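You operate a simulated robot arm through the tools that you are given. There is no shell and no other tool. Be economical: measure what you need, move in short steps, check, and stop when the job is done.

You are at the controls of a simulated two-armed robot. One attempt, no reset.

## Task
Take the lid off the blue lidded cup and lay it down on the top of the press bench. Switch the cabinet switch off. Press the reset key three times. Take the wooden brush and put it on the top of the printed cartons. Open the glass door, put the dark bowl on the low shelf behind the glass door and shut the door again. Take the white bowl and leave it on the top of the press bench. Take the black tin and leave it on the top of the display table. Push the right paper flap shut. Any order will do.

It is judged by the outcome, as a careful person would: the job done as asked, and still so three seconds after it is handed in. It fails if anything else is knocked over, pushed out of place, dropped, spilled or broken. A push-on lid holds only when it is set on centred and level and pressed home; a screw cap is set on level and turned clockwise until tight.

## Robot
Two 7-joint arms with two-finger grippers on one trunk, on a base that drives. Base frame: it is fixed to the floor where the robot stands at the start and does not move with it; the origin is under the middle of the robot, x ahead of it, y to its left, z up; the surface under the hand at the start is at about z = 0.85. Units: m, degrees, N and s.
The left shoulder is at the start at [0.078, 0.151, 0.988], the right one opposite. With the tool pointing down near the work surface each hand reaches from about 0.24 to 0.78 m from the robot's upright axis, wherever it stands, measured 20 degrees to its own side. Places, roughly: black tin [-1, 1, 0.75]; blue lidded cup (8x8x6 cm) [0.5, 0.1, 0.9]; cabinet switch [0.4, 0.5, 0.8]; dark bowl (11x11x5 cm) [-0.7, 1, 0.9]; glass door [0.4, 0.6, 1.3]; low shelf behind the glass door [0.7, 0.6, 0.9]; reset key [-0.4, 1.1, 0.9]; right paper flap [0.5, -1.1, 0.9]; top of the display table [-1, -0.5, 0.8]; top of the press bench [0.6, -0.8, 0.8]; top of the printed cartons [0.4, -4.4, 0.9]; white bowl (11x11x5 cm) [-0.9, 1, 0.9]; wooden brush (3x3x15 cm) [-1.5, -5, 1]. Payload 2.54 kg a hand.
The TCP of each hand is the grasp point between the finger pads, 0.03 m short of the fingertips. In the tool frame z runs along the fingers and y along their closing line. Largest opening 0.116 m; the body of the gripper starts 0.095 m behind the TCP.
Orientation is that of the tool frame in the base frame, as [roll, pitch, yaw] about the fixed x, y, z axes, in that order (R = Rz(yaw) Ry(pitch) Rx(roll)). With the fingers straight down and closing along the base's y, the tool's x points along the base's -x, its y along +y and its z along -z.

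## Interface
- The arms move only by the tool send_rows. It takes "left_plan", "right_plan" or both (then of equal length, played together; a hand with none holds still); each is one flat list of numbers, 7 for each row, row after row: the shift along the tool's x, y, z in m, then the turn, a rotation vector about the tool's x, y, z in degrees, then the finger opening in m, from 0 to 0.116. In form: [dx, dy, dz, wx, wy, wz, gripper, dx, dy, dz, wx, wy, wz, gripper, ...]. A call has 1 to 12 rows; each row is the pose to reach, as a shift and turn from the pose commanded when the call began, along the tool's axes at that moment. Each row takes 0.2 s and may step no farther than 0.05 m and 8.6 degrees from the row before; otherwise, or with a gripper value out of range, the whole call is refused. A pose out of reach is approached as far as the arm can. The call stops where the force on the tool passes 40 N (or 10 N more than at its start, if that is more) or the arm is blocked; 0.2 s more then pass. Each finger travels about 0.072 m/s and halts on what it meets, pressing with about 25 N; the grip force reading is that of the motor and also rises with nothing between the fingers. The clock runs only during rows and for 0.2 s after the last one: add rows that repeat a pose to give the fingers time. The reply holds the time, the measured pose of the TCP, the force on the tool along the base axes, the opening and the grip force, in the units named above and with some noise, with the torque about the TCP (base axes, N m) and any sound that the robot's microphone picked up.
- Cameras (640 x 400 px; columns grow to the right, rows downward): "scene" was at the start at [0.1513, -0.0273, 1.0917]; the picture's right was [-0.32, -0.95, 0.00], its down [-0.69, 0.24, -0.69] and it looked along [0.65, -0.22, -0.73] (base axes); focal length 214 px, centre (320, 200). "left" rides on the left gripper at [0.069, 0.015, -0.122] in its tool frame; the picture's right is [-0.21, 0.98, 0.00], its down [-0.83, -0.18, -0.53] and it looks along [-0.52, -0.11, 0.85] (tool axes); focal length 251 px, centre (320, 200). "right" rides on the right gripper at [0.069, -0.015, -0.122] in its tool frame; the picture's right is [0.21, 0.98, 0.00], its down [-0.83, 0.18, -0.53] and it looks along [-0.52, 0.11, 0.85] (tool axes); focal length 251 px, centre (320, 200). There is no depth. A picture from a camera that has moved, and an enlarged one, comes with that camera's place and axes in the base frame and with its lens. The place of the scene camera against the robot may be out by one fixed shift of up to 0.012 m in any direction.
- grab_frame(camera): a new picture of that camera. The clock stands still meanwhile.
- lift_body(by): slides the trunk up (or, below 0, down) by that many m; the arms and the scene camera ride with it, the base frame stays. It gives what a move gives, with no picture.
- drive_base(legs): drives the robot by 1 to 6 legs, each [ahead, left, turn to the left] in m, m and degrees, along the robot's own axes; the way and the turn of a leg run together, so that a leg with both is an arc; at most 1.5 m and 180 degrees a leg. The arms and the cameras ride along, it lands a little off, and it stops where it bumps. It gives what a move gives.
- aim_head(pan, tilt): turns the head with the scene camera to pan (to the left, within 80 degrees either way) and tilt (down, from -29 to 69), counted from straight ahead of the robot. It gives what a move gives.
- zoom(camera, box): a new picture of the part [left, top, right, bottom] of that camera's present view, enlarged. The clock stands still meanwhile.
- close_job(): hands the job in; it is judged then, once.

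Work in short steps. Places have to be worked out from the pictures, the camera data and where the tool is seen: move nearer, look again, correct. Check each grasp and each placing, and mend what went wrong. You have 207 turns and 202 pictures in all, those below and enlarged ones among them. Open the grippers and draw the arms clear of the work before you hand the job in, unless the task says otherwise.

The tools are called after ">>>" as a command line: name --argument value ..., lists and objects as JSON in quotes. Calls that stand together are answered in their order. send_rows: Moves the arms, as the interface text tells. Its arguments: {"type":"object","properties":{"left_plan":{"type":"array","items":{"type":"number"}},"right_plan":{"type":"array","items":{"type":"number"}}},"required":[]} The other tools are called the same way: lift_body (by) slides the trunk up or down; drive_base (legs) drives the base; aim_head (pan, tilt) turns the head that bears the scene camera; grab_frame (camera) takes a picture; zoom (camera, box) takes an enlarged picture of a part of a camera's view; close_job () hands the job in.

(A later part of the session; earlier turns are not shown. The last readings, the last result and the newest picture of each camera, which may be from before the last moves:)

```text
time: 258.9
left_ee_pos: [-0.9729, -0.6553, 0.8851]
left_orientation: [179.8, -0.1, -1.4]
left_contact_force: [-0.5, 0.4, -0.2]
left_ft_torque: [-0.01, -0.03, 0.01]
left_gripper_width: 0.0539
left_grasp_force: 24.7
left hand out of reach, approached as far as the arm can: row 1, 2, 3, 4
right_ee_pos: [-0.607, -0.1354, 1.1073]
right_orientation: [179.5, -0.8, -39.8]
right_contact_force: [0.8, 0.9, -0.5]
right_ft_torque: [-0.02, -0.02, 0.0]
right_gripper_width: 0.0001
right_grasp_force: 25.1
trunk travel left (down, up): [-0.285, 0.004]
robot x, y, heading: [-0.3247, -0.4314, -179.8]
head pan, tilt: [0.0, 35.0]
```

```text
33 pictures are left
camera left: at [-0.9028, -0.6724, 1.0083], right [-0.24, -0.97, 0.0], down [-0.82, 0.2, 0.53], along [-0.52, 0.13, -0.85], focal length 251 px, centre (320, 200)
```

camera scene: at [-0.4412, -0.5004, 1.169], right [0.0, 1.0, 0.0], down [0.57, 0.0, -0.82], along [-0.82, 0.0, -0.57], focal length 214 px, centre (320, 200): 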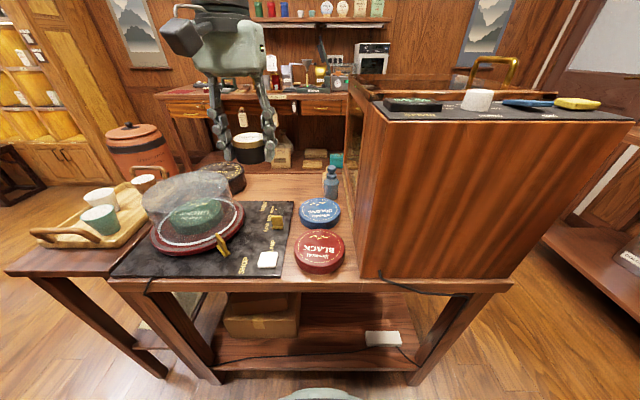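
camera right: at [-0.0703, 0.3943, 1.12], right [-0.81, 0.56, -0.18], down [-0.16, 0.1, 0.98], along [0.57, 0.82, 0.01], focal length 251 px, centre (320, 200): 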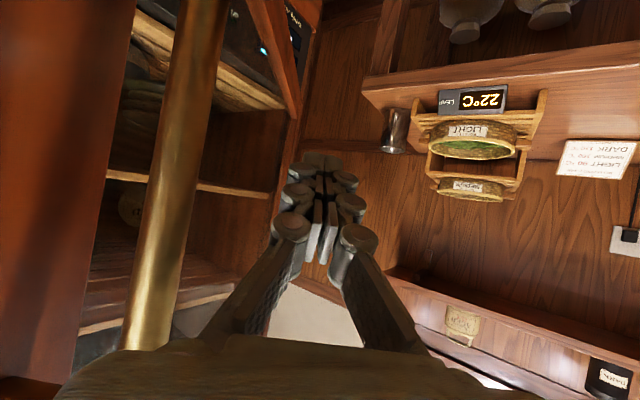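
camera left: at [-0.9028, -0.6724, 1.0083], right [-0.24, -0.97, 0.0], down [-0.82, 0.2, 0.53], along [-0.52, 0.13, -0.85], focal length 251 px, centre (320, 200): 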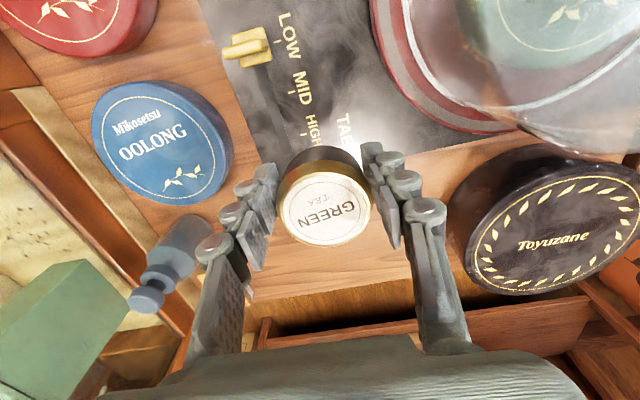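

Reach limit again; use the base: forward 5 cm, right 3 cm.

>>> drive_base --legs '[[0.055, -0.03, 0]]'

>>> grab_frame --camera "left"

```text
time: 259.9
left_ee_pos: [-1.0288, -0.6251, 0.8848]
left_orientation: [179.9, -0.3, -1.4]
left_contact_force: [-0.2, 0.5, -1.2]
left_ft_torque: [-0.02, -0.05, 0.03]
left_gripper_width: 0.054
left_grasp_force: 25.1
right_ee_pos: [-0.6618, -0.1048, 1.107]
right_orientation: [179.4, -0.7, -39.8]
right_contact_force: [-0.5, 0.7, 0.4]
right_ft_torque: [-0.06, 0.0, 0.01]
right_gripper_width: 0.0002
right_grasp_force: 24.4
trunk travel left (down, up): [-0.285, 0.004]
robot x, y, heading: [-0.3776, -0.3969, -179.4]
head pan, tilt: [0.0, 35.0]
```

```text
32 pictures are left
camera left: at [-0.9578, -0.6429, 1.0082], right [-0.24, -0.97, 0.0], down [-0.82, 0.2, 0.53], along [-0.51, 0.13, -0.85], focal length 251 px, centre (320, 200)
```

left: 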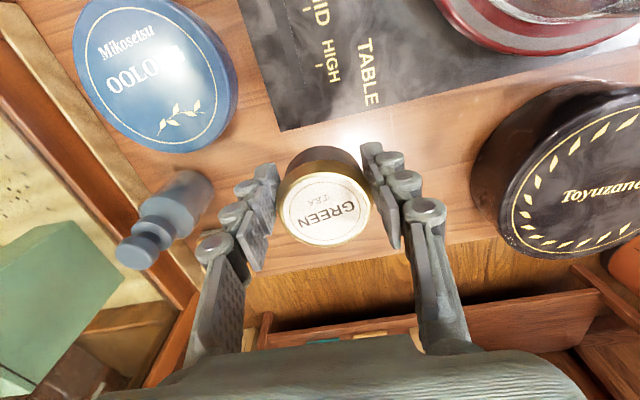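

Tin hangs over bare wood, but slightly overlapping the mat edge; 2.5 cm further forward, then lower with the trunk.

>>> drive_base --legs '[[0.028, 0, 0]]'

>>> lift_body --by -0.03

>>> grab_frame --camera "left"

```text
time: 260.8
left_ee_pos: [-1.0555, -0.6257, 0.8855]
left_orientation: [179.9, -0.3, -1.5]
left_contact_force: [-0.5, -0.5, -1.3]
left_ft_torque: [0.02, -0.06, 0.01]
left_gripper_width: 0.0539
left_grasp_force: 25.2
right_ee_pos: [-0.6919, -0.1054, 1.1065]
right_orientation: [179.4, -0.8, -39.8]
right_contact_force: [-0.5, -0.2, -0.1]
right_ft_torque: [0.02, -0.03, 0.03]
right_gripper_width: 0.0
right_grasp_force: 24.7
trunk travel left (down, up): [-0.285, 0.004]
robot x, y, heading: [-0.4046, -0.4029, -179.7]
head pan, tilt: [0.0, 35.0]
```

```text
time: 261.5
left_ee_pos: [-1.0555, -0.6253, 0.8566]
left_orientation: [179.8, -0.2, -1.4]
left_contact_force: [0.0, 0.1, 0.1]
left_ft_torque: [0.03, -0.01, 0.0]
left_gripper_width: 0.0539
left_grasp_force: 24.8
right_ee_pos: [-0.6904, -0.1052, 1.0761]
right_orientation: [179.4, -0.8, -39.8]
right_contact_force: [0.6, 0.4, -0.4]
right_ft_torque: [-0.02, -0.02, -0.05]
right_gripper_width: 0.0
right_grasp_force: 25.5
trunk travel left (down, up): [-0.255, 0.034]
robot x, y, heading: [-0.4056, -0.399, -179.7]
head pan, tilt: [0.0, 35.0]
```

```text
31 pictures are left
camera left: at [-0.9856, -0.6433, 0.9786], right [-0.24, -0.97, 0.0], down [-0.82, 0.2, 0.53], along [-0.52, 0.13, -0.85], focal length 251 px, centre (320, 200)
```

left: 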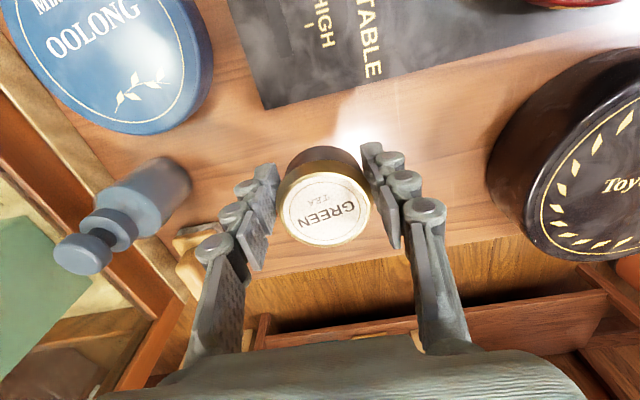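

Bare wood directly below. Lower with the left arm until contact (right hand is near the display box, so no more trunk motion).

>>> send_rows --left_plan '[0, 0, 0.005, 0, 0, 0, 0.03, 0, 0, 0.01, 0, 0, 0, 0.03, 0, 0, 0.014, 0, 0, 0, 0.03, 0, 0, 0.018, 0, 0, 0, 0.03]'

```text
time: 262.5
left_ee_pos: [-1.0536, -0.6265, 0.837]
left_orientation: [179.9, 0.0, -1.4]
left_contact_force: [0.1, -0.2, -1.1]
left_ft_torque: [0.02, 0.0, 0.01]
left_gripper_width: 0.0542
left_grasp_force: 24.8
right_ee_pos: [-0.6898, -0.1051, 1.0774]
right_orientation: [179.4, -0.8, -39.8]
right_contact_force: [-0.9, 0.5, 0.2]
right_ft_torque: [0.01, -0.02, 0.03]
right_gripper_width: 0.0001
right_grasp_force: 25.3
trunk travel left (down, up): [-0.255, 0.034]
robot x, y, heading: [-0.4017, -0.3987, -179.6]
head pan, tilt: [0.0, 35.0]
```

Not touching yet; continue.

>>> send_rows --left_plan '[0, 0, 0.004, 0, 0, 0, 0.03, 0, 0, 0.008, 0, 0, 0, 0.03, 0, 0, 0.012, 0, 0, 0, 0.03, 0, 0, 0.016, 0, 0, 0, 0.03, 0, 0, 0.02, 0, 0, 0, 0.03]'

>>> grab_frame --camera "left"

```text
time: 263.7
left_ee_pos: [-1.0503, -0.6276, 0.8198]
left_orientation: [-180.0, -0.1, -1.5]
left_contact_force: [0.9, 0.4, -1.1]
left_ft_torque: [-0.01, -0.01, -0.01]
left_gripper_width: 0.054
left_grasp_force: 24.9
left hand out of reach, approached as far as the arm can: row 2, 3, 4, 5
right_ee_pos: [-0.6912, -0.1051, 1.0759]
right_orientation: [179.4, -0.8, -39.8]
right_contact_force: [0.5, -0.5, 0.2]
right_ft_torque: [-0.02, -0.02, 0.02]
right_gripper_width: 0.0001
right_grasp_force: 25.5
trunk travel left (down, up): [-0.255, 0.034]
robot x, y, heading: [-0.4079, -0.4015, -179.8]
head pan, tilt: [0.0, 35.0]
```

```text
30 pictures are left
camera left: at [-0.9808, -0.6462, 0.9414], right [-0.24, -0.97, 0.0], down [-0.82, 0.2, 0.53], along [-0.52, 0.13, -0.85], focal length 251 px, centre (320, 200)
```

left: 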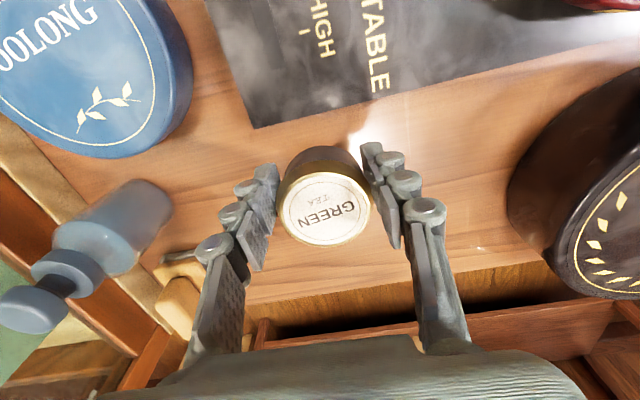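

Still slightly above. Pull the right hand clear of the box, then lower the trunk in small steps.

>>> send_rows --right_plan '[0.03, -0.025, 0, 0, 0, 0, 0, 0.06, -0.05, 0, 0, 0, 0, 0, 0.077, -0.064, 0, 0, 0, 0, 0]'

>>> lift_body --by -0.012

>>> lift_body --by -0.008

```text
time: 264.5
left_ee_pos: [-1.0508, -0.63, 0.8196]
left_orientation: [-180.0, -0.1, -1.4]
left_contact_force: [-0.2, -0.9, -0.3]
left_ft_torque: [0.01, 0.0, 0.02]
left_gripper_width: 0.0538
left_grasp_force: 24.7
right_ee_pos: [-0.5897, -0.104, 1.0771]
right_orientation: [179.3, -0.8, -39.9]
right_contact_force: [0.0, 0.6, -0.3]
right_ft_torque: [0.02, 0.0, 0.01]
right_gripper_width: 0.0
right_grasp_force: 25.2
trunk travel left (down, up): [-0.255, 0.034]
robot x, y, heading: [-0.404, -0.3962, -179.7]
head pan, tilt: [0.0, 35.0]
```

```text
time: 265.1
left_ee_pos: [-1.0509, -0.6283, 0.8069]
left_orientation: [-180.0, -0.1, -1.4]
left_contact_force: [1.3, -0.9, -1.6]
left_ft_torque: [0.0, 0.02, 0.01]
left_gripper_width: 0.0538
left_grasp_force: 25.3
right_ee_pos: [-0.5898, -0.104, 1.0657]
right_orientation: [179.4, -0.9, -39.7]
right_contact_force: [-0.5, -0.3, 1.1]
right_ft_torque: [0.0, 0.02, 0.03]
right_gripper_width: 0.0
right_grasp_force: 25.4
trunk travel left (down, up): [-0.243, 0.046]
robot x, y, heading: [-0.4064, -0.3962, -179.7]
head pan, tilt: [0.0, 35.0]
```

```text
time: 265.7
left_ee_pos: [-1.0505, -0.6283, 0.7989]
left_orientation: [-180.0, -0.1, -1.4]
left_contact_force: [0.2, 0.1, -0.5]
left_ft_torque: [0.01, -0.02, 0.0]
left_gripper_width: 0.0537
left_grasp_force: 24.6
right_ee_pos: [-0.5903, -0.1042, 1.0589]
right_orientation: [179.4, -0.9, -39.9]
right_contact_force: [0.0, -0.5, -0.7]
right_ft_torque: [0.0, 0.01, -0.05]
right_gripper_width: 0.0002
right_grasp_force: 24.8
trunk travel left (down, up): [-0.235, 0.054]
robot x, y, heading: [-0.4066, -0.3981, -180.0]
head pan, tilt: [0.0, 35.0]
```

No contact yet (tin bottom ≈0.76). Continue lowering by 1 cm steps.

>>> lift_body --by -0.007

>>> lift_body --by -0.006

>>> zoom --camera "scene" --box '[190, 90, 350, 230]'

```text
time: 266.2
left_ee_pos: [-1.0503, -0.6284, 0.7926]
left_orientation: [-180.0, -0.1, -1.4]
left_contact_force: [-0.5, -0.6, -1.6]
left_ft_torque: [0.04, -0.01, 0.03]
left_gripper_width: 0.0541
left_grasp_force: 25.1
right_ee_pos: [-0.5903, -0.1042, 1.0511]
right_orientation: [179.4, -0.8, -39.9]
right_contact_force: [-0.6, -0.3, -0.9]
right_ft_torque: [0.03, 0.03, -0.03]
right_gripper_width: 0.0001
right_grasp_force: 25.2
trunk travel left (down, up): [-0.228, 0.061]
robot x, y, heading: [-0.4084, -0.3954, -179.7]
head pan, tilt: [0.0, 35.0]
```

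```text
time: 266.8
left_ee_pos: [-1.0498, -0.629, 0.7867]
left_orientation: [-180.0, -0.1, -1.3]
left_contact_force: [1.3, 0.2, -0.4]
left_ft_torque: [-0.02, -0.02, 0.01]
left_gripper_width: 0.054
left_grasp_force: 25.0
right_ee_pos: [-0.5905, -0.1044, 1.0446]
right_orientation: [179.4, -0.8, -39.8]
right_contact_force: [0.5, 0.1, 0.9]
right_ft_torque: [0.02, 0.03, 0.0]
right_gripper_width: 0.0
right_grasp_force: 24.9
trunk travel left (down, up): [-0.222, 0.067]
robot x, y, heading: [-0.4083, -0.4012, -179.6]
head pan, tilt: [0.0, 35.0]
```

```text
2.86 times, centred on (270, 160) of scene
camera zoom: at [-0.5545, -0.4022, 1.106], right [-0.01, 1.0, 0.0], down [0.57, 0.0, -0.82], along [-0.82, 0.0, -0.57], focal length 613 px, centre (463, 314)
```

zoom: 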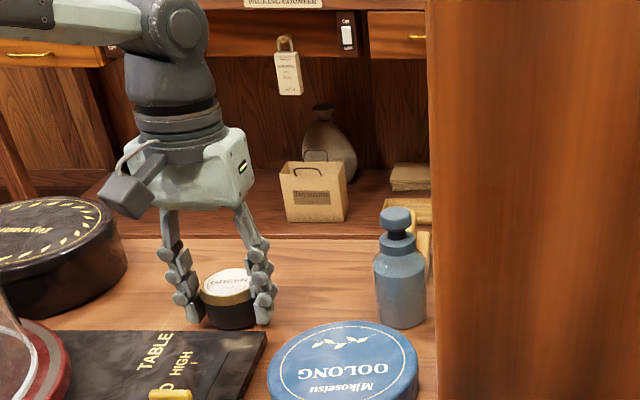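

Nearly on the surface. Two more fine trunk steps.

>>> lift_body --by -0.005

>>> lift_body --by -0.004

>>> lift_body --by -0.004

```text
time: 267.3
left_ee_pos: [-1.0508, -0.629, 0.7821]
left_orientation: [-180.0, 0.0, -1.3]
left_contact_force: [1.2, -0.4, 8.3]
left_ft_torque: [-0.11, -0.15, -0.01]
left_gripper_width: 0.0539
left_grasp_force: 25.1
right_ee_pos: [-0.5894, -0.1037, 1.0403]
right_orientation: [179.4, -0.8, -39.8]
right_contact_force: [-0.7, -0.3, 0.1]
right_ft_torque: [-0.01, 0.03, -0.03]
right_gripper_width: 0.0002
right_grasp_force: 25.1
trunk travel left (down, up): [-0.217, 0.072]
robot x, y, heading: [-0.4077, -0.398, -179.5]
head pan, tilt: [0.0, 35.0]
```

```text
time: 267.9
left_ee_pos: [-1.0513, -0.629, 0.7804]
left_orientation: [-180.0, 0.4, -1.4]
left_contact_force: [-0.1, -3.2, 19.4]
left_ft_torque: [-0.16, 0.18, 0.05]
left_gripper_width: 0.0543
left_grasp_force: 25.2
right_ee_pos: [-0.589, -0.1054, 1.0374]
right_orientation: [179.2, -0.7, -39.9]
right_contact_force: [-0.8, 0.1, 1.0]
right_ft_torque: [0.01, -0.01, 0.0]
right_gripper_width: 0.0001
right_grasp_force: 25.3
trunk travel left (down, up): [-0.213, 0.076]
robot x, y, heading: [-0.4039, -0.402, -179.8]
head pan, tilt: [0.0, 35.0]
```

```text
time: 268.4
left_ee_pos: [-1.0496, -0.6286, 0.7784]
left_orientation: [180.0, 0.4, -1.3]
left_contact_force: [-1.5, -5.9, 32.8]
left_ft_torque: [-0.3, -0.14, -0.17]
left_gripper_width: 0.0542
left_grasp_force: 24.6
right_ee_pos: [-0.5883, -0.1037, 1.0331]
right_orientation: [179.3, -0.7, -39.9]
right_contact_force: [0.2, 0.2, -0.8]
right_ft_torque: [-0.01, -0.02, 0.0]
right_gripper_width: 0.0001
right_grasp_force: 25.0
trunk travel left (down, up): [-0.209, 0.08]
robot x, y, heading: [-0.4049, -0.3977, -179.7]
head pan, tilt: [0.0, 35.0]
```

On the table. Relieve pressure, open, and raise with the trunk.

>>> lift_body --by 0.007

>>> send_rows --left_plan '[0, 0, 0, 0, 0, 0, 0.06, 0, 0, 0, 0, 0, 0, 0.08, 0, 0, 0, 0, 0, 0, 0.085]'

>>> lift_body --by 0.2

>>> drive_base --legs '[[-0.12, 0, 0]]'

>>> grab_frame --camera "scene"

```text
time: 268.9
left_ee_pos: [-1.05, -0.629, 0.7783]
left_orientation: [-180.0, -0.2, -1.4]
left_contact_force: [-3.3, -1.3, 8.8]
left_ft_torque: [-0.08, 0.4, 0.01]
left_gripper_width: 0.054
left_grasp_force: 25.1
right_ee_pos: [-0.589, -0.1034, 1.039]
right_orientation: [179.3, -0.8, -39.8]
right_contact_force: [0.9, -0.7, -0.1]
right_ft_torque: [0.03, -0.02, 0.0]
right_gripper_width: 0.0001
right_grasp_force: 25.6
trunk travel left (down, up): [-0.216, 0.073]
robot x, y, heading: [-0.4067, -0.3984, -179.6]
head pan, tilt: [0.0, 35.0]
```

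```text
time: 269.8
left_ee_pos: [-1.0502, -0.628, 0.7795]
left_orientation: [180.0, -0.1, -1.4]
left_contact_force: [0.0, 0.4, -0.2]
left_ft_torque: [-0.01, 0.06, -0.02]
left_gripper_width: 0.0847
left_grasp_force: 0.1
right_ee_pos: [-0.5912, -0.1046, 1.0386]
right_orientation: [179.4, -0.9, -39.8]
right_contact_force: [0.7, -0.5, 0.8]
right_ft_torque: [0.0, 0.01, 0.02]
right_gripper_width: 0.0
right_grasp_force: 25.2
trunk travel left (down, up): [-0.216, 0.073]
robot x, y, heading: [-0.4056, -0.4006, -179.7]
head pan, tilt: [0.0, 35.0]
```

```text
time: 270.9
left_ee_pos: [-1.0514, -0.6287, 0.8539]
left_orientation: [-180.0, -0.1, -1.4]
left_contact_force: [0.1, 0.6, 0.8]
left_ft_torque: [0.01, -0.03, -0.02]
left_gripper_width: 0.085
left_grasp_force: 0.0
right_ee_pos: [-0.5899, -0.1032, 1.1135]
right_orientation: [179.3, -0.9, -39.9]
right_contact_force: [1.0, 0.2, 0.0]
right_ft_torque: [0.01, -0.01, -0.03]
right_gripper_width: 0.0001
right_grasp_force: 24.5
right hand out of reach, approached as far as the arm can: row 1
trunk travel left (down, up): [-0.289, 0.0]
robot x, y, heading: [-0.4081, -0.3985, -179.6]
head pan, tilt: [0.0, 35.0]
```

```text
time: 272.1
left_ee_pos: [-0.9326, -0.628, 0.8527]
left_orientation: [-180.0, 0.0, -1.5]
left_contact_force: [1.1, -0.2, 0.4]
left_ft_torque: [-0.01, 0.01, -0.03]
left_gripper_width: 0.0846
left_grasp_force: 0.0
right_ee_pos: [-0.4723, -0.1038, 1.1126]
right_orientation: [179.4, -0.8, -39.9]
right_contact_force: [0.6, 0.3, 0.9]
right_ft_torque: [0.04, 0.05, -0.03]
right_gripper_width: 0.0001
right_grasp_force: 25.1
trunk travel left (down, up): [-0.289, 0.0]
robot x, y, heading: [-0.2881, -0.4002, -179.7]
head pan, tilt: [0.0, 35.0]
```

```text
28 pictures are left
camera scene: at [-0.4372, -0.4014, 1.1732], right [0.0, 1.0, 0.0], down [0.57, 0.0, -0.82], along [-0.82, 0.0, -0.57], focal length 214 px, centre (320, 200)
```

scene: 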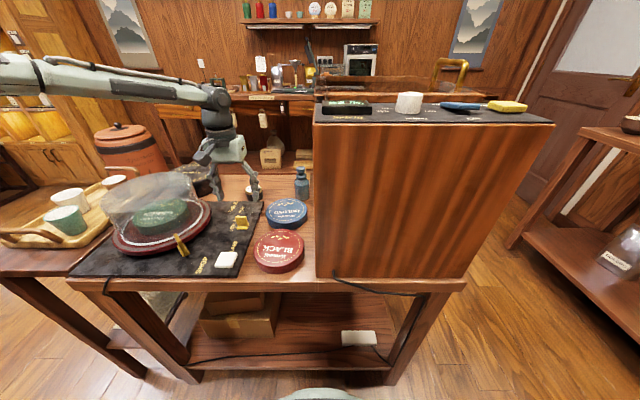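

Tin released on the table; nothing else moved. Raise and draw in the left hand, then turn to the bench's right end for the paper flap.

>>> send_rows --left_plan '[0, 0, -0.05, 0, 0, 0, 0.06, 0.01, 0, -0.1, 0, 0, 0, 0.04, 0.03, 0, -0.14, 0, 0, 0, 0.02, 0.07, 0, -0.17, 0, 0, 0, 0, 0.11, 0, -0.19, 0, 0, 0, 0, 0.15, 0, -0.2, 0, 0, 0, 0, 0.19, 0, -0.2, 0, 0, 0, 0]'

>>> drive_base --legs '[[-0.1, 0, 0], [0, 0, 90], [0.65, 0, 0], [0, 0, 90]]'

>>> aim_head --pan 0 --tilt 35

>>> grab_frame --camera "scene"

```text
refused: row 2 steps farther than a row can; nothing moved
```

```text
time: 282.3
left_ee_pos: [0.373, -1.4421, 0.8534]
left_orientation: [-178.5, -0.3, 124.3]
left_contact_force: [-3.7, 0.7, 5.9]
left_ft_torque: [0.0, 0.06, -0.17]
left_gripper_width: 0.097
left_grasp_force: 5.7
right_ee_pos: [-0.3073, -1.3814, 1.112]
right_orientation: [179.3, -0.7, 87.1]
right_contact_force: [0.4, -0.2, -0.9]
right_ft_torque: [0.01, 0.02, 0.02]
right_gripper_width: 0.0
right_grasp_force: 25.0
trunk travel left (down, up): [-0.289, 0.0]
robot x, y, heading: [-0.1823, -1.0586, -52.7]
head pan, tilt: [0.0, 35.0]
stopped in leg 4: the force on the tool passed its limit at 88 N (the readings are from after the stop); the commanded pose is now the measured one
```

```text
time: 282.9
left_ee_pos: [0.3727, -1.4433, 0.8533]
left_orientation: [-178.7, -0.1, 124.3]
left_contact_force: [-6.6, 0.2, 8.2]
left_ft_torque: [-0.2, 0.17, -0.21]
left_gripper_width: 0.0973
left_grasp_force: 5.9
right_ee_pos: [-0.3088, -1.3831, 1.1118]
right_orientation: [179.3, -0.7, 87.2]
right_contact_force: [-0.3, -0.4, 0.8]
right_ft_torque: [0.02, -0.01, -0.02]
right_gripper_width: 0.0001
right_grasp_force: 24.9
trunk travel left (down, up): [-0.289, 0.0]
robot x, y, heading: [-0.1799, -1.0554, -52.8]
head pan, tilt: [0.0, 35.0]
```

```text
27 pictures are left
camera scene: at [-0.0803, -1.1828, 1.1732], right [-0.8, -0.61, 0.0], down [-0.35, 0.46, -0.82], along [0.5, -0.65, -0.57], focal length 214 px, centre (320, 200)
```

scene: 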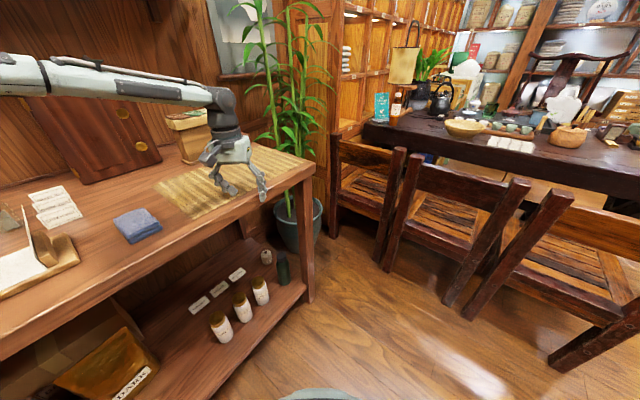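

Batching mistake: the lift was refused and the low hand bumped the bench end. Raise it straight up now, then check the bench and the display table for any displacement.

>>> send_rows --left_plan '[0, 0, -0.04, 0, 0, 0, 0.08, 0, 0, -0.08, 0, 0, 0, 0.06, 0, 0, -0.12, 0, 0, 0, 0.04, 0, 0, -0.16, 0, 0, 0, 0.02, 0, 0, -0.2, 0, 0, 0, 0]'

>>> aim_head --pan -80 --tilt 20

>>> zoom --camera "scene" --box '[320, 50, 640, 350]'

```text
time: 283.3
left_ee_pos: [0.3689, -1.4396, 0.8694]
left_orientation: [-178.6, -1.3, 123.9]
left_contact_force: [-2.7, -2.3, 0.2]
left_ft_torque: [-0.02, -0.03, 0.01]
left_gripper_width: 0.084
left_grasp_force: 1.3
right_ee_pos: [-0.3075, -1.3818, 1.1129]
right_orientation: [179.5, -0.8, 87.1]
right_contact_force: [-0.1, -0.1, -0.6]
right_ft_torque: [-0.02, 0.0, 0.02]
right_gripper_width: 0.0
right_grasp_force: 25.4
trunk travel left (down, up): [-0.289, 0.0]
robot x, y, heading: [-0.1789, -1.0611, -53.0]
head pan, tilt: [0.0, 35.0]
stopped in row 1 (left hand): the force on the tool passed its limit at 63 N (the readings are from after the stop); the commanded pose is now the measured one
```

```text
time: 284.8
left_ee_pos: [0.3467, -1.4535, 0.8762]
left_orientation: [-176.8, -1.0, 122.5]
left_contact_force: [-69.8, -41.3, 15.3]
left_ft_torque: [-1.16, 1.67, -0.85]
left_gripper_width: 0.026
left_grasp_force: 44.7
right_ee_pos: [-0.3144, -1.3846, 1.1102]
right_orientation: [179.0, -1.1, 87.0]
right_contact_force: [0.1, -0.2, -1.0]
right_ft_torque: [0.0, 0.0, 0.0]
right_gripper_width: 0.0002
right_grasp_force: 24.6
trunk travel left (down, up): [-0.289, 0.0]
robot x, y, heading: [-0.1818, -1.057, -53.1]
head pan, tilt: [-80.0, 20.0]
```

```text
1.33 times, centred on (480, 200) of scene
camera zoom: at [-0.2032, -1.1842, 1.1963], right [-0.73, 0.68, 0.0], down [0.24, 0.25, -0.94], along [-0.64, -0.69, -0.35], focal length 286 px, centre (107, 200)
```

zoom: 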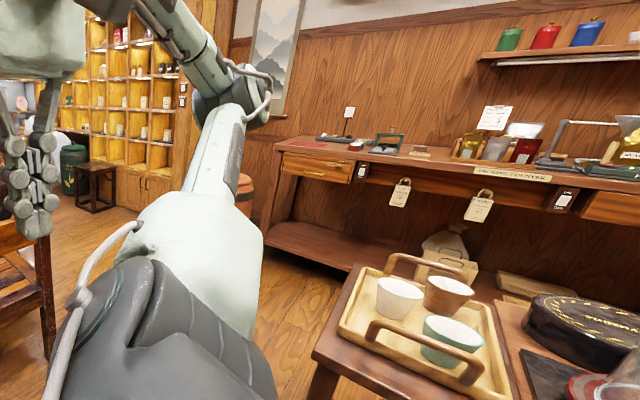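

Fingers are caught at the bench edge. Open them, then back the base straight away from it.

>>> send_rows --left_plan '[0, 0, 0, 0, 0, 0, 0.06, 0, 0, 0, 0, 0, 0, 0.09, 0, 0, 0, 0, 0, 0, 0.1]'

>>> zoom --camera "left" --box '[0, 0, 640, 400]'

```text
time: 285.6
left_ee_pos: [0.3719, -1.4377, 0.8678]
left_orientation: [-178.8, -1.5, 124.1]
left_contact_force: [-0.5, -0.2, 0.1]
left_ft_torque: [0.05, -0.02, 0.01]
left_gripper_width: 0.1009
left_grasp_force: 0.4
right_ee_pos: [-0.307, -1.3829, 1.1126]
right_orientation: [179.4, -0.7, 87.2]
right_contact_force: [-1.2, 0.1, 0.4]
right_ft_torque: [0.0, -0.02, -0.02]
right_gripper_width: 0.0001
right_grasp_force: 25.0
trunk travel left (down, up): [-0.289, 0.0]
robot x, y, heading: [-0.1806, -1.0579, -52.5]
head pan, tilt: [-80.0, 20.0]
```

```text
1.00 times, centred on (320, 200) of left (not enlarged: the box is as wide or as high as the picture)
camera zoom: at [0.3508, -1.374, 0.9908], right [0.93, 0.37, -0.03], down [0.33, -0.79, 0.52], along [0.17, -0.49, -0.85], focal length 251 px, centre (320, 200)
```

zoom: 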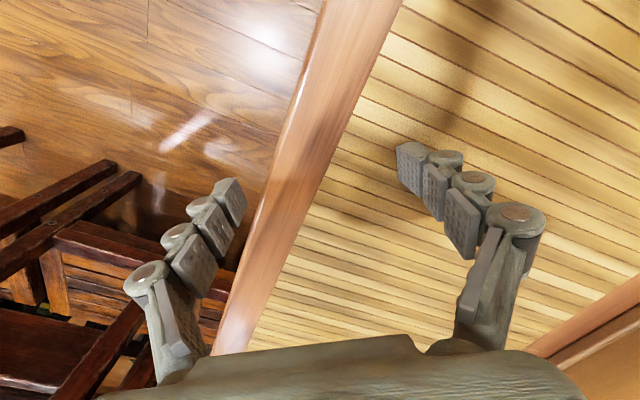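

Nothing disturbed; the hand merely straddled the bench edge. Lift straight up with fingers open.

>>> send_rows --left_plan '[0, 0, -0.03, 0, 0, 0, 0.1, 0, 0, -0.06, 0, 0, 0, 0.1, 0, 0, -0.1, 0, 0, 0, 0.1, 0, 0, -0.14, 0, 0, 0, 0.1, 0, 0, -0.18, 0, 0, 0, 0.06]'

>>> aim_head --pan -80 --tilt 30

>>> drive_base --legs '[[-0.1, 0, 0], [0, 0, -40]]'

>>> grab_frame --camera "scene"

```text
time: 286.8
left_ee_pos: [0.3744, -1.4266, 1.0433]
left_orientation: [-178.5, -1.2, 123.9]
left_contact_force: [0.2, 0.0, -0.8]
left_ft_torque: [-0.02, 0.0, -0.03]
left_gripper_width: 0.0596
left_grasp_force: 0.1
left hand out of reach, approached as far as the arm can: row 4, 5
right_ee_pos: [-0.3072, -1.3827, 1.1137]
right_orientation: [179.4, -0.7, 87.1]
right_contact_force: [-0.1, -0.4, -0.8]
right_ft_torque: [-0.01, 0.0, -0.01]
right_gripper_width: 0.0001
right_grasp_force: 24.8
trunk travel left (down, up): [-0.289, 0.0]
robot x, y, heading: [-0.1793, -1.0605, -52.7]
head pan, tilt: [-80.0, 20.0]
```

```text
time: 287.6
left_ee_pos: [0.3759, -1.4252, 1.0432]
left_orientation: [-178.6, -1.2, 123.9]
left_contact_force: [-0.3, -0.9, -0.7]
left_ft_torque: [-0.01, 0.03, 0.0]
left_gripper_width: 0.0597
left_grasp_force: 0.1
right_ee_pos: [-0.3075, -1.3816, 1.1128]
right_orientation: [179.4, -0.8, 87.0]
right_contact_force: [-0.4, 0.3, -0.6]
right_ft_torque: [0.01, -0.01, -0.03]
right_gripper_width: 0.0
right_grasp_force: 25.1
trunk travel left (down, up): [-0.289, 0.0]
robot x, y, heading: [-0.1836, -1.0558, -52.7]
head pan, tilt: [-80.0, 30.0]
```

```text
time: 290.6
left_ee_pos: [-0.0518, -1.6166, 1.0435]
left_orientation: [-178.5, -1.2, 84.1]
left_contact_force: [0.1, -0.9, -1.1]
left_ft_torque: [0.03, -0.03, 0.0]
left_gripper_width: 0.0599
left_grasp_force: 0.0
right_ee_pos: [-0.5464, -1.146, 1.1126]
right_orientation: [179.5, -0.8, 47.3]
right_contact_force: [-0.1, -0.4, -0.6]
right_ft_torque: [-0.01, 0.0, -0.02]
right_gripper_width: 0.0
right_grasp_force: 24.6
trunk travel left (down, up): [-0.289, 0.0]
robot x, y, heading: [-0.2395, -0.9765, -92.7]
head pan, tilt: [-80.0, 30.0]
```

```text
24 pictures are left
camera scene: at [-0.3277, -1.0582, 1.1808], right [-0.13, 0.99, 0.0], down [0.5, 0.06, -0.87], along [-0.86, -0.11, -0.5], focal length 214 px, centre (320, 200)
```

scene: 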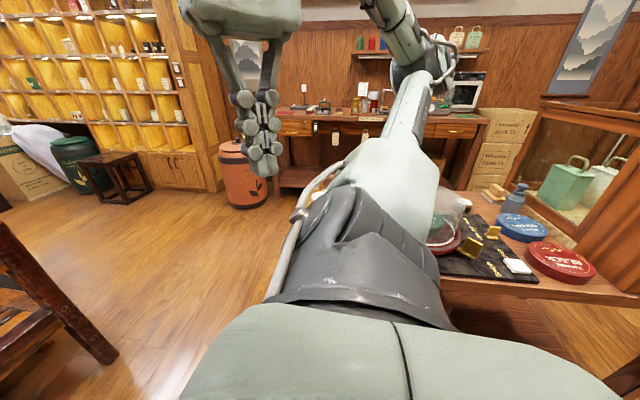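

Display table looks undisturbed (dome, tins in place). Draw in the left hand and turn to face the bench at y≈−1.

>>> send_rows --left_plan '[0.045, 0, -0.01, 0, 0, 0, 0.06, 0.09, 0, -0.02, 0, 0, 0, 0.06, 0.13, 0, -0.03, 0, 0, 0, 0.06, 0.17, 0, -0.04, 0, 0, 0, 0.06]'

>>> drive_base --legs '[[0.08, 0.0, 0], [0, 0, 92.7]]'

>>> aim_head --pan -5 --tilt 35

>>> grab_frame --camera "scene"

```text
time: 291.6
left_ee_pos: [-0.0306, -1.4491, 1.0874]
left_orientation: [-178.5, -1.2, 84.0]
left_contact_force: [-0.1, 0.0, 0.1]
left_ft_torque: [0.01, -0.01, 0.05]
left_gripper_width: 0.0598
left_grasp_force: 0.0
right_ee_pos: [-0.5462, -1.1453, 1.1128]
right_orientation: [179.4, -0.8, 47.3]
right_contact_force: [-0.1, 0.1, -0.8]
right_ft_torque: [0.01, 0.03, 0.02]
right_gripper_width: 0.0
right_grasp_force: 25.2
trunk travel left (down, up): [-0.289, 0.0]
robot x, y, heading: [-0.2427, -0.9778, -92.7]
head pan, tilt: [-80.0, 30.0]
```

```text
time: 296.7
left_ee_pos: [0.2166, -0.8243, 1.0878]
left_orientation: [-178.5, -1.2, 176.5]
left_contact_force: [0.4, 0.1, 0.0]
left_ft_torque: [0.0, 0.02, 0.03]
left_gripper_width: 0.0601
left_grasp_force: 0.1
right_ee_pos: [-0.0633, -1.3543, 1.1119]
right_orientation: [179.3, -0.8, 139.8]
right_contact_force: [-0.3, -0.5, -0.3]
right_ft_torque: [-0.03, 0.02, -0.03]
right_gripper_width: 0.0
right_grasp_force: 24.7
trunk travel left (down, up): [-0.289, 0.0]
robot x, y, heading: [-0.2461, -1.0576, -0.2]
head pan, tilt: [-80.0, 30.0]
```

```text
time: 298.2
left_ee_pos: [0.2173, -0.8262, 1.0865]
left_orientation: [-178.5, -1.2, 176.5]
left_contact_force: [-0.6, -0.1, -0.8]
left_ft_torque: [0.0, -0.03, -0.01]
left_gripper_width: 0.0601
left_grasp_force: 0.1
right_ee_pos: [-0.0643, -1.3545, 1.1119]
right_orientation: [179.3, -0.8, 139.8]
right_contact_force: [-0.6, 0.4, -1.4]
right_ft_torque: [0.03, -0.03, 0.0]
right_gripper_width: 0.0
right_grasp_force: 24.4
trunk travel left (down, up): [-0.289, 0.0]
robot x, y, heading: [-0.2495, -1.0543, -0.0]
head pan, tilt: [-5.0, 35.0]
```

```text
23 pictures are left
camera scene: at [-0.0827, -1.0673, 1.173], right [-0.09, -1.0, 0.0], down [-0.57, 0.05, -0.82], along [0.82, -0.07, -0.57], focal length 214 px, centre (320, 200)
```

scene: 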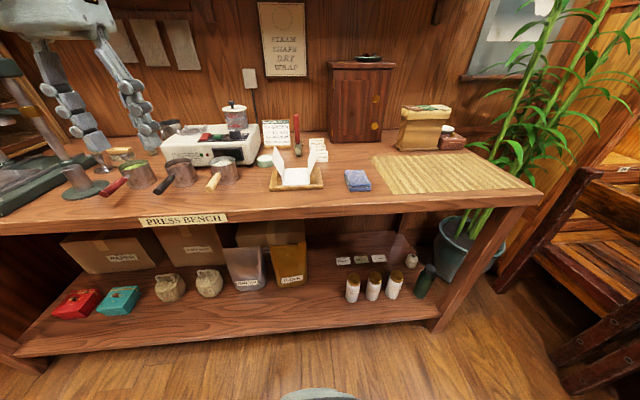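

The tray with paper flaps is at (297, 175). Zooming on it.

>>> zoom --camera "scene" --box '[255, 125, 345, 200]'

```text
5.33 times, centred on (300, 162) of scene
camera zoom: at [-0.0827, -1.0673, 1.173], right [-0.09, -1.0, 0.0], down [-0.57, 0.05, -0.82], along [0.82, -0.07, -0.57], focal length 1144 px, centre (427, 400)
```

zoom: 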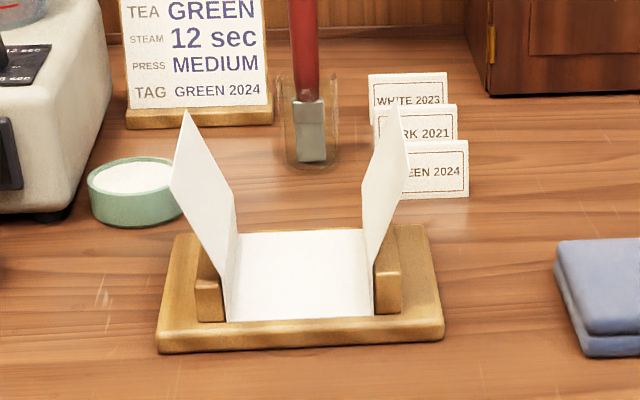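

Right flap: hinge along y≈−1.083 (x 0.44–0.53, z≈0.87), standing ~8 cm. Drive closer; square the right hand (closed fist) and pull the left back a bit.

>>> send_rows --right_plan '[0, 0, 0, 0, 0, -8, 0, 0, 0, 0, 0, 0, -16, 0, 0, 0, 0, 0, 0, -24, 0, 0, 0, 0, 0, 0, -32, 0, 0, 0, 0, 0, 0, -40, 0]' --left_plan '[0.03, 0, 0, 0, 0, 0, 0.06, 0.06, 0, 0, 0, 0, 0, 0.06, 0.09, 0, 0, 0, 0, 0, 0.06, 0.11, 0, 0, 0, 0, 0, 0.06, 0.13, 0, 0, 0, 0, 0, 0.06]'

>>> drive_base --legs '[[0.2, 0, 0]]'

```text
time: 299.4
left_ee_pos: [0.0855, -0.8186, 1.0876]
left_orientation: [-178.5, -1.2, 176.6]
left_contact_force: [-0.1, 0.2, -0.2]
left_ft_torque: [-0.03, 0.0, 0.0]
left_gripper_width: 0.0601
left_grasp_force: 0.1
right_ee_pos: [-0.0655, -1.3547, 1.1124]
right_orientation: [178.9, -0.1, -180.0]
right_contact_force: [-1.1, -0.1, -0.2]
right_ft_torque: [0.04, 0.0, 0.03]
right_gripper_width: 0.0
right_grasp_force: 25.1
trunk travel left (down, up): [-0.289, 0.0]
robot x, y, heading: [-0.2445, -1.0572, 0.1]
head pan, tilt: [-5.0, 35.0]
```

```text
time: 301.0
left_ee_pos: [0.2881, -0.8155, 1.0884]
left_orientation: [-178.5, -1.2, 176.7]
left_contact_force: [0.3, -0.4, -0.8]
left_ft_torque: [-0.01, 0.03, -0.01]
left_gripper_width: 0.0598
left_grasp_force: 0.0
right_ee_pos: [0.138, -1.354, 1.1124]
right_orientation: [179.0, -0.2, -180.0]
right_contact_force: [0.6, 0.3, 0.2]
right_ft_torque: [0.01, 0.0, -0.01]
right_gripper_width: 0.0
right_grasp_force: 25.3
trunk travel left (down, up): [-0.289, 0.0]
robot x, y, heading: [-0.0429, -1.0548, 0.2]
head pan, tilt: [-5.0, 35.0]
```

Moving the right fist to the outer (right) side of the flap, above it.

>>> send_rows --right_plan '[-0.039, 0.02, 0, 0, 0, 0, 0, -0.078, 0.04, 0, 0, 0, 0, 0, -0.117, 0.06, 0, 0, 0, 0, 0, -0.156, 0.08, 0, 0, 0, 0, 0, -0.195, 0.1, 0.01, 0, 0, 0, 0, -0.234, 0.12, 0.02, 0, 0, 0, 0, -0.273, 0.14, 0.03, 0, 0, 0, 0, -0.312, 0.16, 0.045, 0, 0, 0, 0, -0.347, 0.185, 0.06, 0, 0, 0, 0]'

>>> grab_frame --camera "right"

>>> zoom --camera "scene" --box '[240, 100, 400, 230]'

```text
time: 303.0
left_ee_pos: [0.2881, -0.8167, 1.0886]
left_orientation: [-178.5, -1.2, 176.8]
left_contact_force: [0.5, -0.3, -0.3]
left_ft_torque: [0.0, -0.03, 0.02]
left_gripper_width: 0.0601
left_grasp_force: 0.0
right_ee_pos: [0.4784, -1.1757, 1.06]
right_orientation: [179.0, -0.2, 179.9]
right_contact_force: [0.5, 1.5, 0.0]
right_ft_torque: [0.04, 0.03, 0.0]
right_gripper_width: 0.0002
right_grasp_force: 24.9
right hand out of reach, approached as far as the arm can: row 9
trunk travel left (down, up): [-0.289, 0.0]
robot x, y, heading: [-0.047, -1.0591, 0.2]
head pan, tilt: [-5.0, 35.0]
```

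```text
21 pictures are left
camera right: at [0.4101, -1.1919, 1.1814], right [-0.21, 0.98, 0.02], down [0.83, 0.17, 0.54], along [0.52, 0.13, -0.84], focal length 251 px, centre (320, 200)
```

right: 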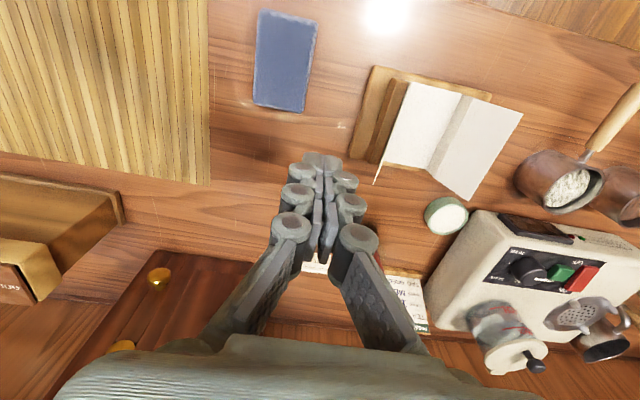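

```text
3.08 times, centred on (320, 165) of scene
camera zoom: at [0.1194, -1.0669, 1.1729], right [-0.09, -1.0, 0.0], down [-0.57, 0.05, -0.82], along [0.82, -0.07, -0.57], focal length 660 px, centre (320, 308)
```

zoom: 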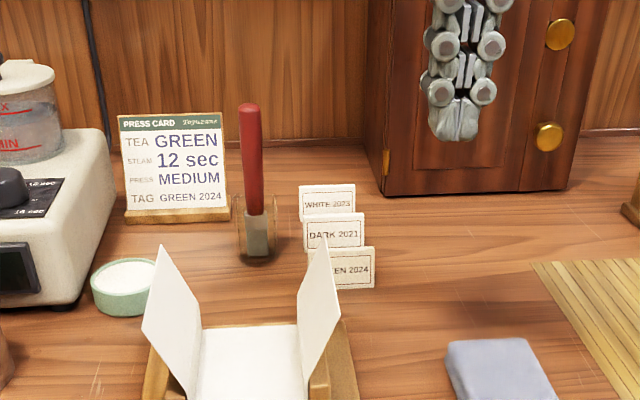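

Right-camera fix: hinge at y≈−1.075, x 0.43–0.53; fist x is centred. Lower beside it and start folding it over.

>>> send_rows --right_plan '[0, 0, 0.04, 0, 0, 0, 0, 0, 0, 0.08, 0, 0, 0, 0, 0, 0, 0.112, 0, 0, 0, 0, 0, 0.03, 0.112, 0, 0, 0, 0, 0, 0.06, 0.112, 0, 0, 0, 0, 0, 0.086, 0.112, 0, 0, 0, 0, 0, 0.106, 0.115, 0, 0, 0, 0, 0, 0.121, 0.123, 0, 0, 0, 0, 0, 0.131, 0.135, 0, 0, 0, 0]'

>>> zoom --camera "scene" --box '[240, 120, 400, 250]'

```text
time: 305.0
left_ee_pos: [0.2873, -0.8161, 1.0882]
left_orientation: [-178.6, -1.1, 176.7]
left_contact_force: [1.3, -0.5, 0.5]
left_ft_torque: [0.02, -0.02, -0.04]
left_gripper_width: 0.0598
left_grasp_force: 0.1
right_ee_pos: [0.446, -1.1293, 0.9336]
right_orientation: [178.9, -0.1, -180.0]
right_contact_force: [0.3, 0.4, 1.2]
right_ft_torque: [0.01, 0.04, 0.0]
right_gripper_width: 0.0
right_grasp_force: 25.0
right hand out of reach, approached as far as the arm can: row 5, 6, 7, 8, 9
trunk travel left (down, up): [-0.289, 0.0]
robot x, y, heading: [-0.046, -1.0569, -0.0]
head pan, tilt: [-5.0, 35.0]
```

```text
3.08 times, centred on (320, 185) of scene
camera zoom: at [0.1189, -1.0667, 1.173], right [-0.09, -1.0, 0.0], down [-0.57, 0.05, -0.82], along [0.82, -0.07, -0.57], focal length 660 px, centre (320, 246)
```

zoom: 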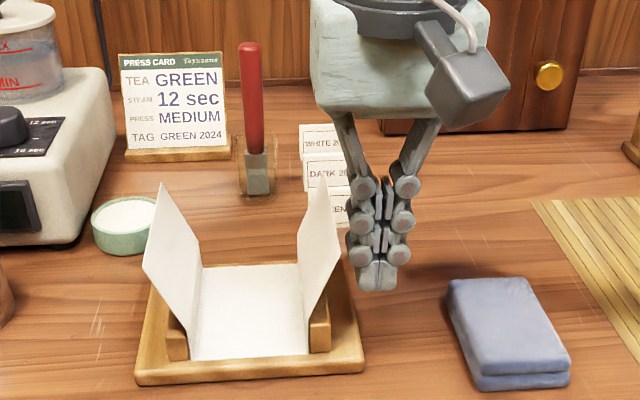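

Arm limit sideways again; use the base to push: forward 3 cm, then strafe left to tip the flap past vertical.

>>> drive_base --legs '[[0.03, 0.0, 0], [0, 0.055, 0]]'

>>> send_rows --right_plan '[0, 0, 0.006, 0, 0, 0, 0, 0, 0, 0.012, 0, 0, 0, 0]'

>>> zoom --camera "scene" --box '[240, 120, 400, 250]'

```text
time: 306.6
left_ee_pos: [0.3166, -0.7613, 1.0888]
left_orientation: [-178.5, -1.2, 176.7]
left_contact_force: [0.7, 0.3, -0.5]
left_ft_torque: [0.0, 0.0, -0.01]
left_gripper_width: 0.0598
left_grasp_force: 0.0
right_ee_pos: [0.4744, -1.0763, 0.9338]
right_orientation: [179.0, -0.1, -180.0]
right_contact_force: [0.6, 0.7, -0.5]
right_ft_torque: [0.0, 0.0, 0.02]
right_gripper_width: 0.0
right_grasp_force: 25.2
trunk travel left (down, up): [-0.289, 0.0]
robot x, y, heading: [-0.0152, -1.0038, 0.2]
head pan, tilt: [-5.0, 35.0]
```

```text
time: 307.2
left_ee_pos: [0.3164, -0.7607, 1.0889]
left_orientation: [-178.4, -1.3, 176.7]
left_contact_force: [-0.3, 0.4, -0.2]
left_ft_torque: [0.01, 0.02, 0.0]
left_gripper_width: 0.0601
left_grasp_force: 0.0
right_ee_pos: [0.4749, -1.0758, 0.9226]
right_orientation: [178.9, -0.1, 180.0]
right_contact_force: [-0.5, -0.2, 0.1]
right_ft_torque: [-0.01, -0.02, 0.01]
right_gripper_width: 0.0002
right_grasp_force: 24.8
trunk travel left (down, up): [-0.289, 0.0]
robot x, y, heading: [-0.0145, -1.0028, 0.0]
head pan, tilt: [-5.0, 35.0]
```

```text
3.08 times, centred on (320, 185) of scene
camera zoom: at [0.1486, -1.012, 1.173], right [-0.09, -1.0, 0.0], down [-0.57, 0.05, -0.82], along [0.82, -0.07, -0.57], focal length 660 px, centre (320, 246)
```

zoom: 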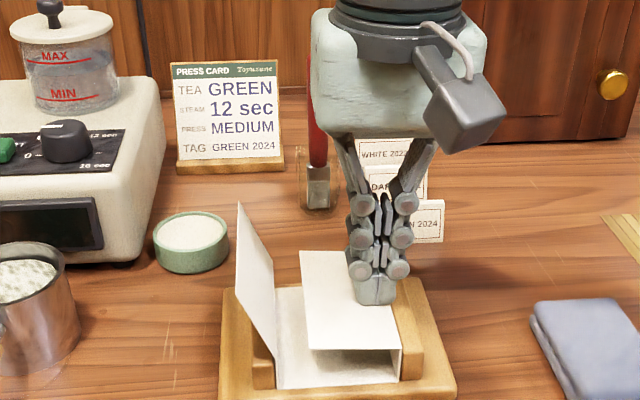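

The flap is folding over. Strafe 2.5 cm more and press down gently.

>>> drive_base --legs '[[0, 0.025, 0]]'

>>> send_rows --right_plan '[0, 0, 0.006, 0, 0, 0, 0, 0, 0, 0.011, 0, 0, 0, 0, 0, 0, 0.015, 0, 0, 0, 0, 0, 0, 0.019, 0, 0, 0, 0, 0, 0, 0.023, 0, 0, 0, 0]'

>>> zoom --camera "scene" --box '[240, 120, 400, 250]'

```text
time: 308.1
left_ee_pos: [0.3156, -0.737, 1.0883]
left_orientation: [-178.5, -1.2, 176.8]
left_contact_force: [0.3, -0.3, -0.1]
left_ft_torque: [-0.01, 0.03, 0.03]
left_gripper_width: 0.0601
left_grasp_force: 0.1
right_ee_pos: [0.4741, -1.0521, 0.9215]
right_orientation: [178.9, -0.2, 179.9]
right_contact_force: [0.1, -0.5, -0.2]
right_ft_torque: [-0.01, 0.02, 0.0]
right_gripper_width: 0.0
right_grasp_force: 25.0
trunk travel left (down, up): [-0.289, 0.0]
robot x, y, heading: [-0.0133, -0.9784, -0.1]
head pan, tilt: [-5.0, 35.0]
```

```text
time: 308.8
left_ee_pos: [0.3154, -0.7382, 1.0891]
left_orientation: [-178.5, -1.1, 176.7]
left_contact_force: [0.5, -0.2, 0.2]
left_ft_torque: [0.01, 0.01, -0.02]
left_gripper_width: 0.0599
left_grasp_force: 0.0
right_ee_pos: [0.4742, -1.0506, 0.9206]
right_orientation: [178.5, 0.6, 179.9]
right_contact_force: [-8.3, -3.3, 21.0]
right_ft_torque: [-0.17, 0.38, -0.02]
right_gripper_width: 0.0061
right_grasp_force: 28.5
trunk travel left (down, up): [-0.289, 0.0]
robot x, y, heading: [-0.0172, -0.9817, -0.0]
head pan, tilt: [-5.0, 35.0]
stopped in row 3 (right hand): the force on the tool passed its limit at 44 N (the readings are from after the stop); the commanded pose is now the measured one
```

```text
3.08 times, centred on (320, 185) of scene
camera zoom: at [0.1464, -0.9877, 1.1734], right [-0.09, -1.0, 0.0], down [-0.57, 0.05, -0.82], along [0.82, -0.07, -0.57], focal length 660 px, centre (320, 246)
```

zoom: 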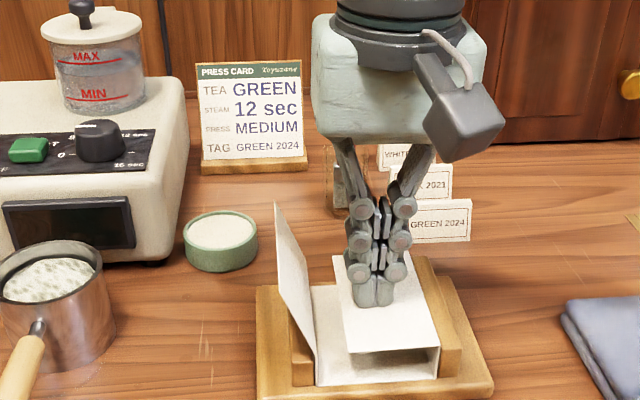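

The flap lies level on its box wall (firm stop). Raise the hand and check it stays shut.

>>> send_rows --right_plan '[0, 0, -0.02, 0, 0, 0, 0, 0, 0, -0.06, 0, 0, 0, 0, 0, 0, -0.1, 0, 0, 0, 0, 0.02, 0, -0.14, 0, 0, 0, 0, 0.05, 0, -0.16, 0, 0, 0, 0]'

>>> zoom --camera "scene" --box '[240, 120, 400, 250]'

```text
time: 310.0
left_ee_pos: [0.3157, -0.7361, 1.0888]
left_orientation: [-178.6, -1.1, 176.6]
left_contact_force: [-0.4, 1.2, 0.1]
left_ft_torque: [0.0, -0.03, -0.01]
left_gripper_width: 0.06
left_grasp_force: 0.0
right_ee_pos: [0.4242, -1.0528, 1.0775]
right_orientation: [178.6, 0.5, 179.9]
right_contact_force: [-0.7, -1.0, 0.7]
right_ft_torque: [0.01, -0.01, 0.02]
right_gripper_width: 0.0
right_grasp_force: 28.7
right hand out of reach, approached as far as the arm can: row 3, 4
trunk travel left (down, up): [-0.289, 0.0]
robot x, y, heading: [-0.0177, -0.9773, 0.2]
head pan, tilt: [-5.0, 35.0]
```

```text
3.08 times, centred on (320, 185) of scene
camera zoom: at [0.1472, -0.9873, 1.1732], right [-0.09, -1.0, 0.0], down [-0.57, 0.05, -0.82], along [0.82, -0.07, -0.57], focal length 660 px, centre (320, 246)
```

zoom: 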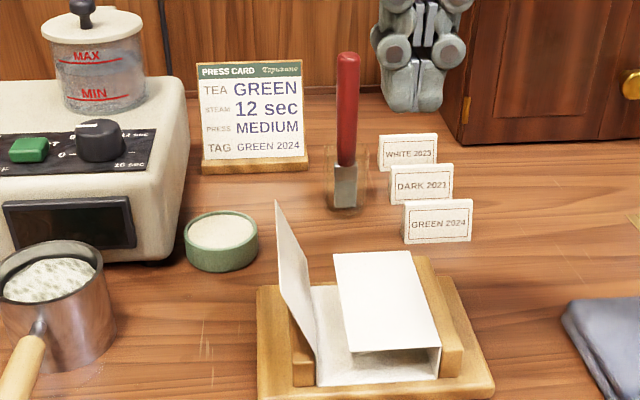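

The flap stays shut. 16 pictures remain. Tuck the right hand, drive toward the passage and look at it (the chairs and the display table leave a narrow gap).

>>> send_rows --right_plan '[0.03, -0.03, 0, 0, 0, 0, 0, 0.06, -0.06, 0, 0, 0, 0, 0, 0.09, -0.09, 0, 0, 0, 0, 0, 0.12, -0.12, 0, 0, 0, 0, 0]'

>>> drive_base --legs '[[-0.28, 0, 0], [0, 0, -130]]'

>>> aim_head --pan 0 --tilt 28

>>> grab_frame --camera "scene"

```text
time: 311.0
left_ee_pos: [0.3164, -0.7386, 1.0896]
left_orientation: [-178.6, -1.2, 176.7]
left_contact_force: [-0.6, -0.1, -0.8]
left_ft_torque: [0.0, -0.01, -0.01]
left_gripper_width: 0.06
left_grasp_force: 0.1
right_ee_pos: [0.3032, -1.1753, 1.0709]
right_orientation: [178.4, 0.4, 179.9]
right_contact_force: [0.1, -0.4, 0.7]
right_ft_torque: [0.01, -0.06, 0.0]
right_gripper_width: 0.0001
right_grasp_force: 28.1
trunk travel left (down, up): [-0.289, 0.0]
robot x, y, heading: [-0.0143, -0.9821, -0.0]
head pan, tilt: [-5.0, 35.0]
```

```text
time: 318.4
left_ee_pos: [-0.3087, -1.3888, 1.0878]
left_orientation: [-178.4, -1.2, 48.9]
left_contact_force: [0.1, -0.6, 0.2]
left_ft_torque: [-0.03, -0.02, -0.03]
left_gripper_width: 0.0599
left_grasp_force: 0.1
right_ee_pos: [-0.6459, -1.1107, 1.0709]
right_orientation: [178.6, 0.3, 52.0]
right_contact_force: [0.1, 0.0, 0.1]
right_ft_torque: [-0.04, 0.04, 0.01]
right_gripper_width: 0.0001
right_grasp_force: 28.6
trunk travel left (down, up): [-0.289, 0.0]
robot x, y, heading: [-0.3007, -0.9805, -127.9]
head pan, tilt: [-5.0, 35.0]
```

```text
time: 319.1
left_ee_pos: [-0.3106, -1.3883, 1.0883]
left_orientation: [-178.5, -1.2, 48.8]
left_contact_force: [0.3, -0.1, 0.5]
left_ft_torque: [0.02, 0.03, -0.03]
left_gripper_width: 0.0598
left_grasp_force: 0.1
right_ee_pos: [-0.6463, -1.1102, 1.0714]
right_orientation: [178.5, 0.4, 52.0]
right_contact_force: [-1.0, 0.6, 0.2]
right_ft_torque: [0.02, 0.02, -0.01]
right_gripper_width: 0.0
right_grasp_force: 28.7
trunk travel left (down, up): [-0.289, 0.0]
robot x, y, heading: [-0.295, -0.9781, -127.6]
head pan, tilt: [0.0, 28.0]
```

```text
15 pictures are left
camera scene: at [-0.3862, -1.1059, 1.1839], right [-0.79, 0.61, 0.0], down [0.29, 0.37, -0.88], along [-0.54, -0.7, -0.47], focal length 214 px, centre (320, 200)
```

scene: 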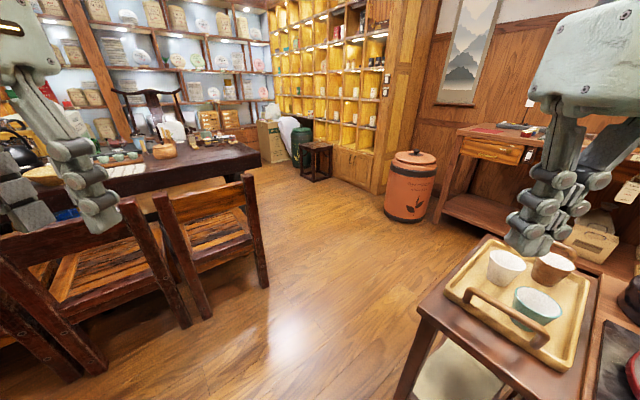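

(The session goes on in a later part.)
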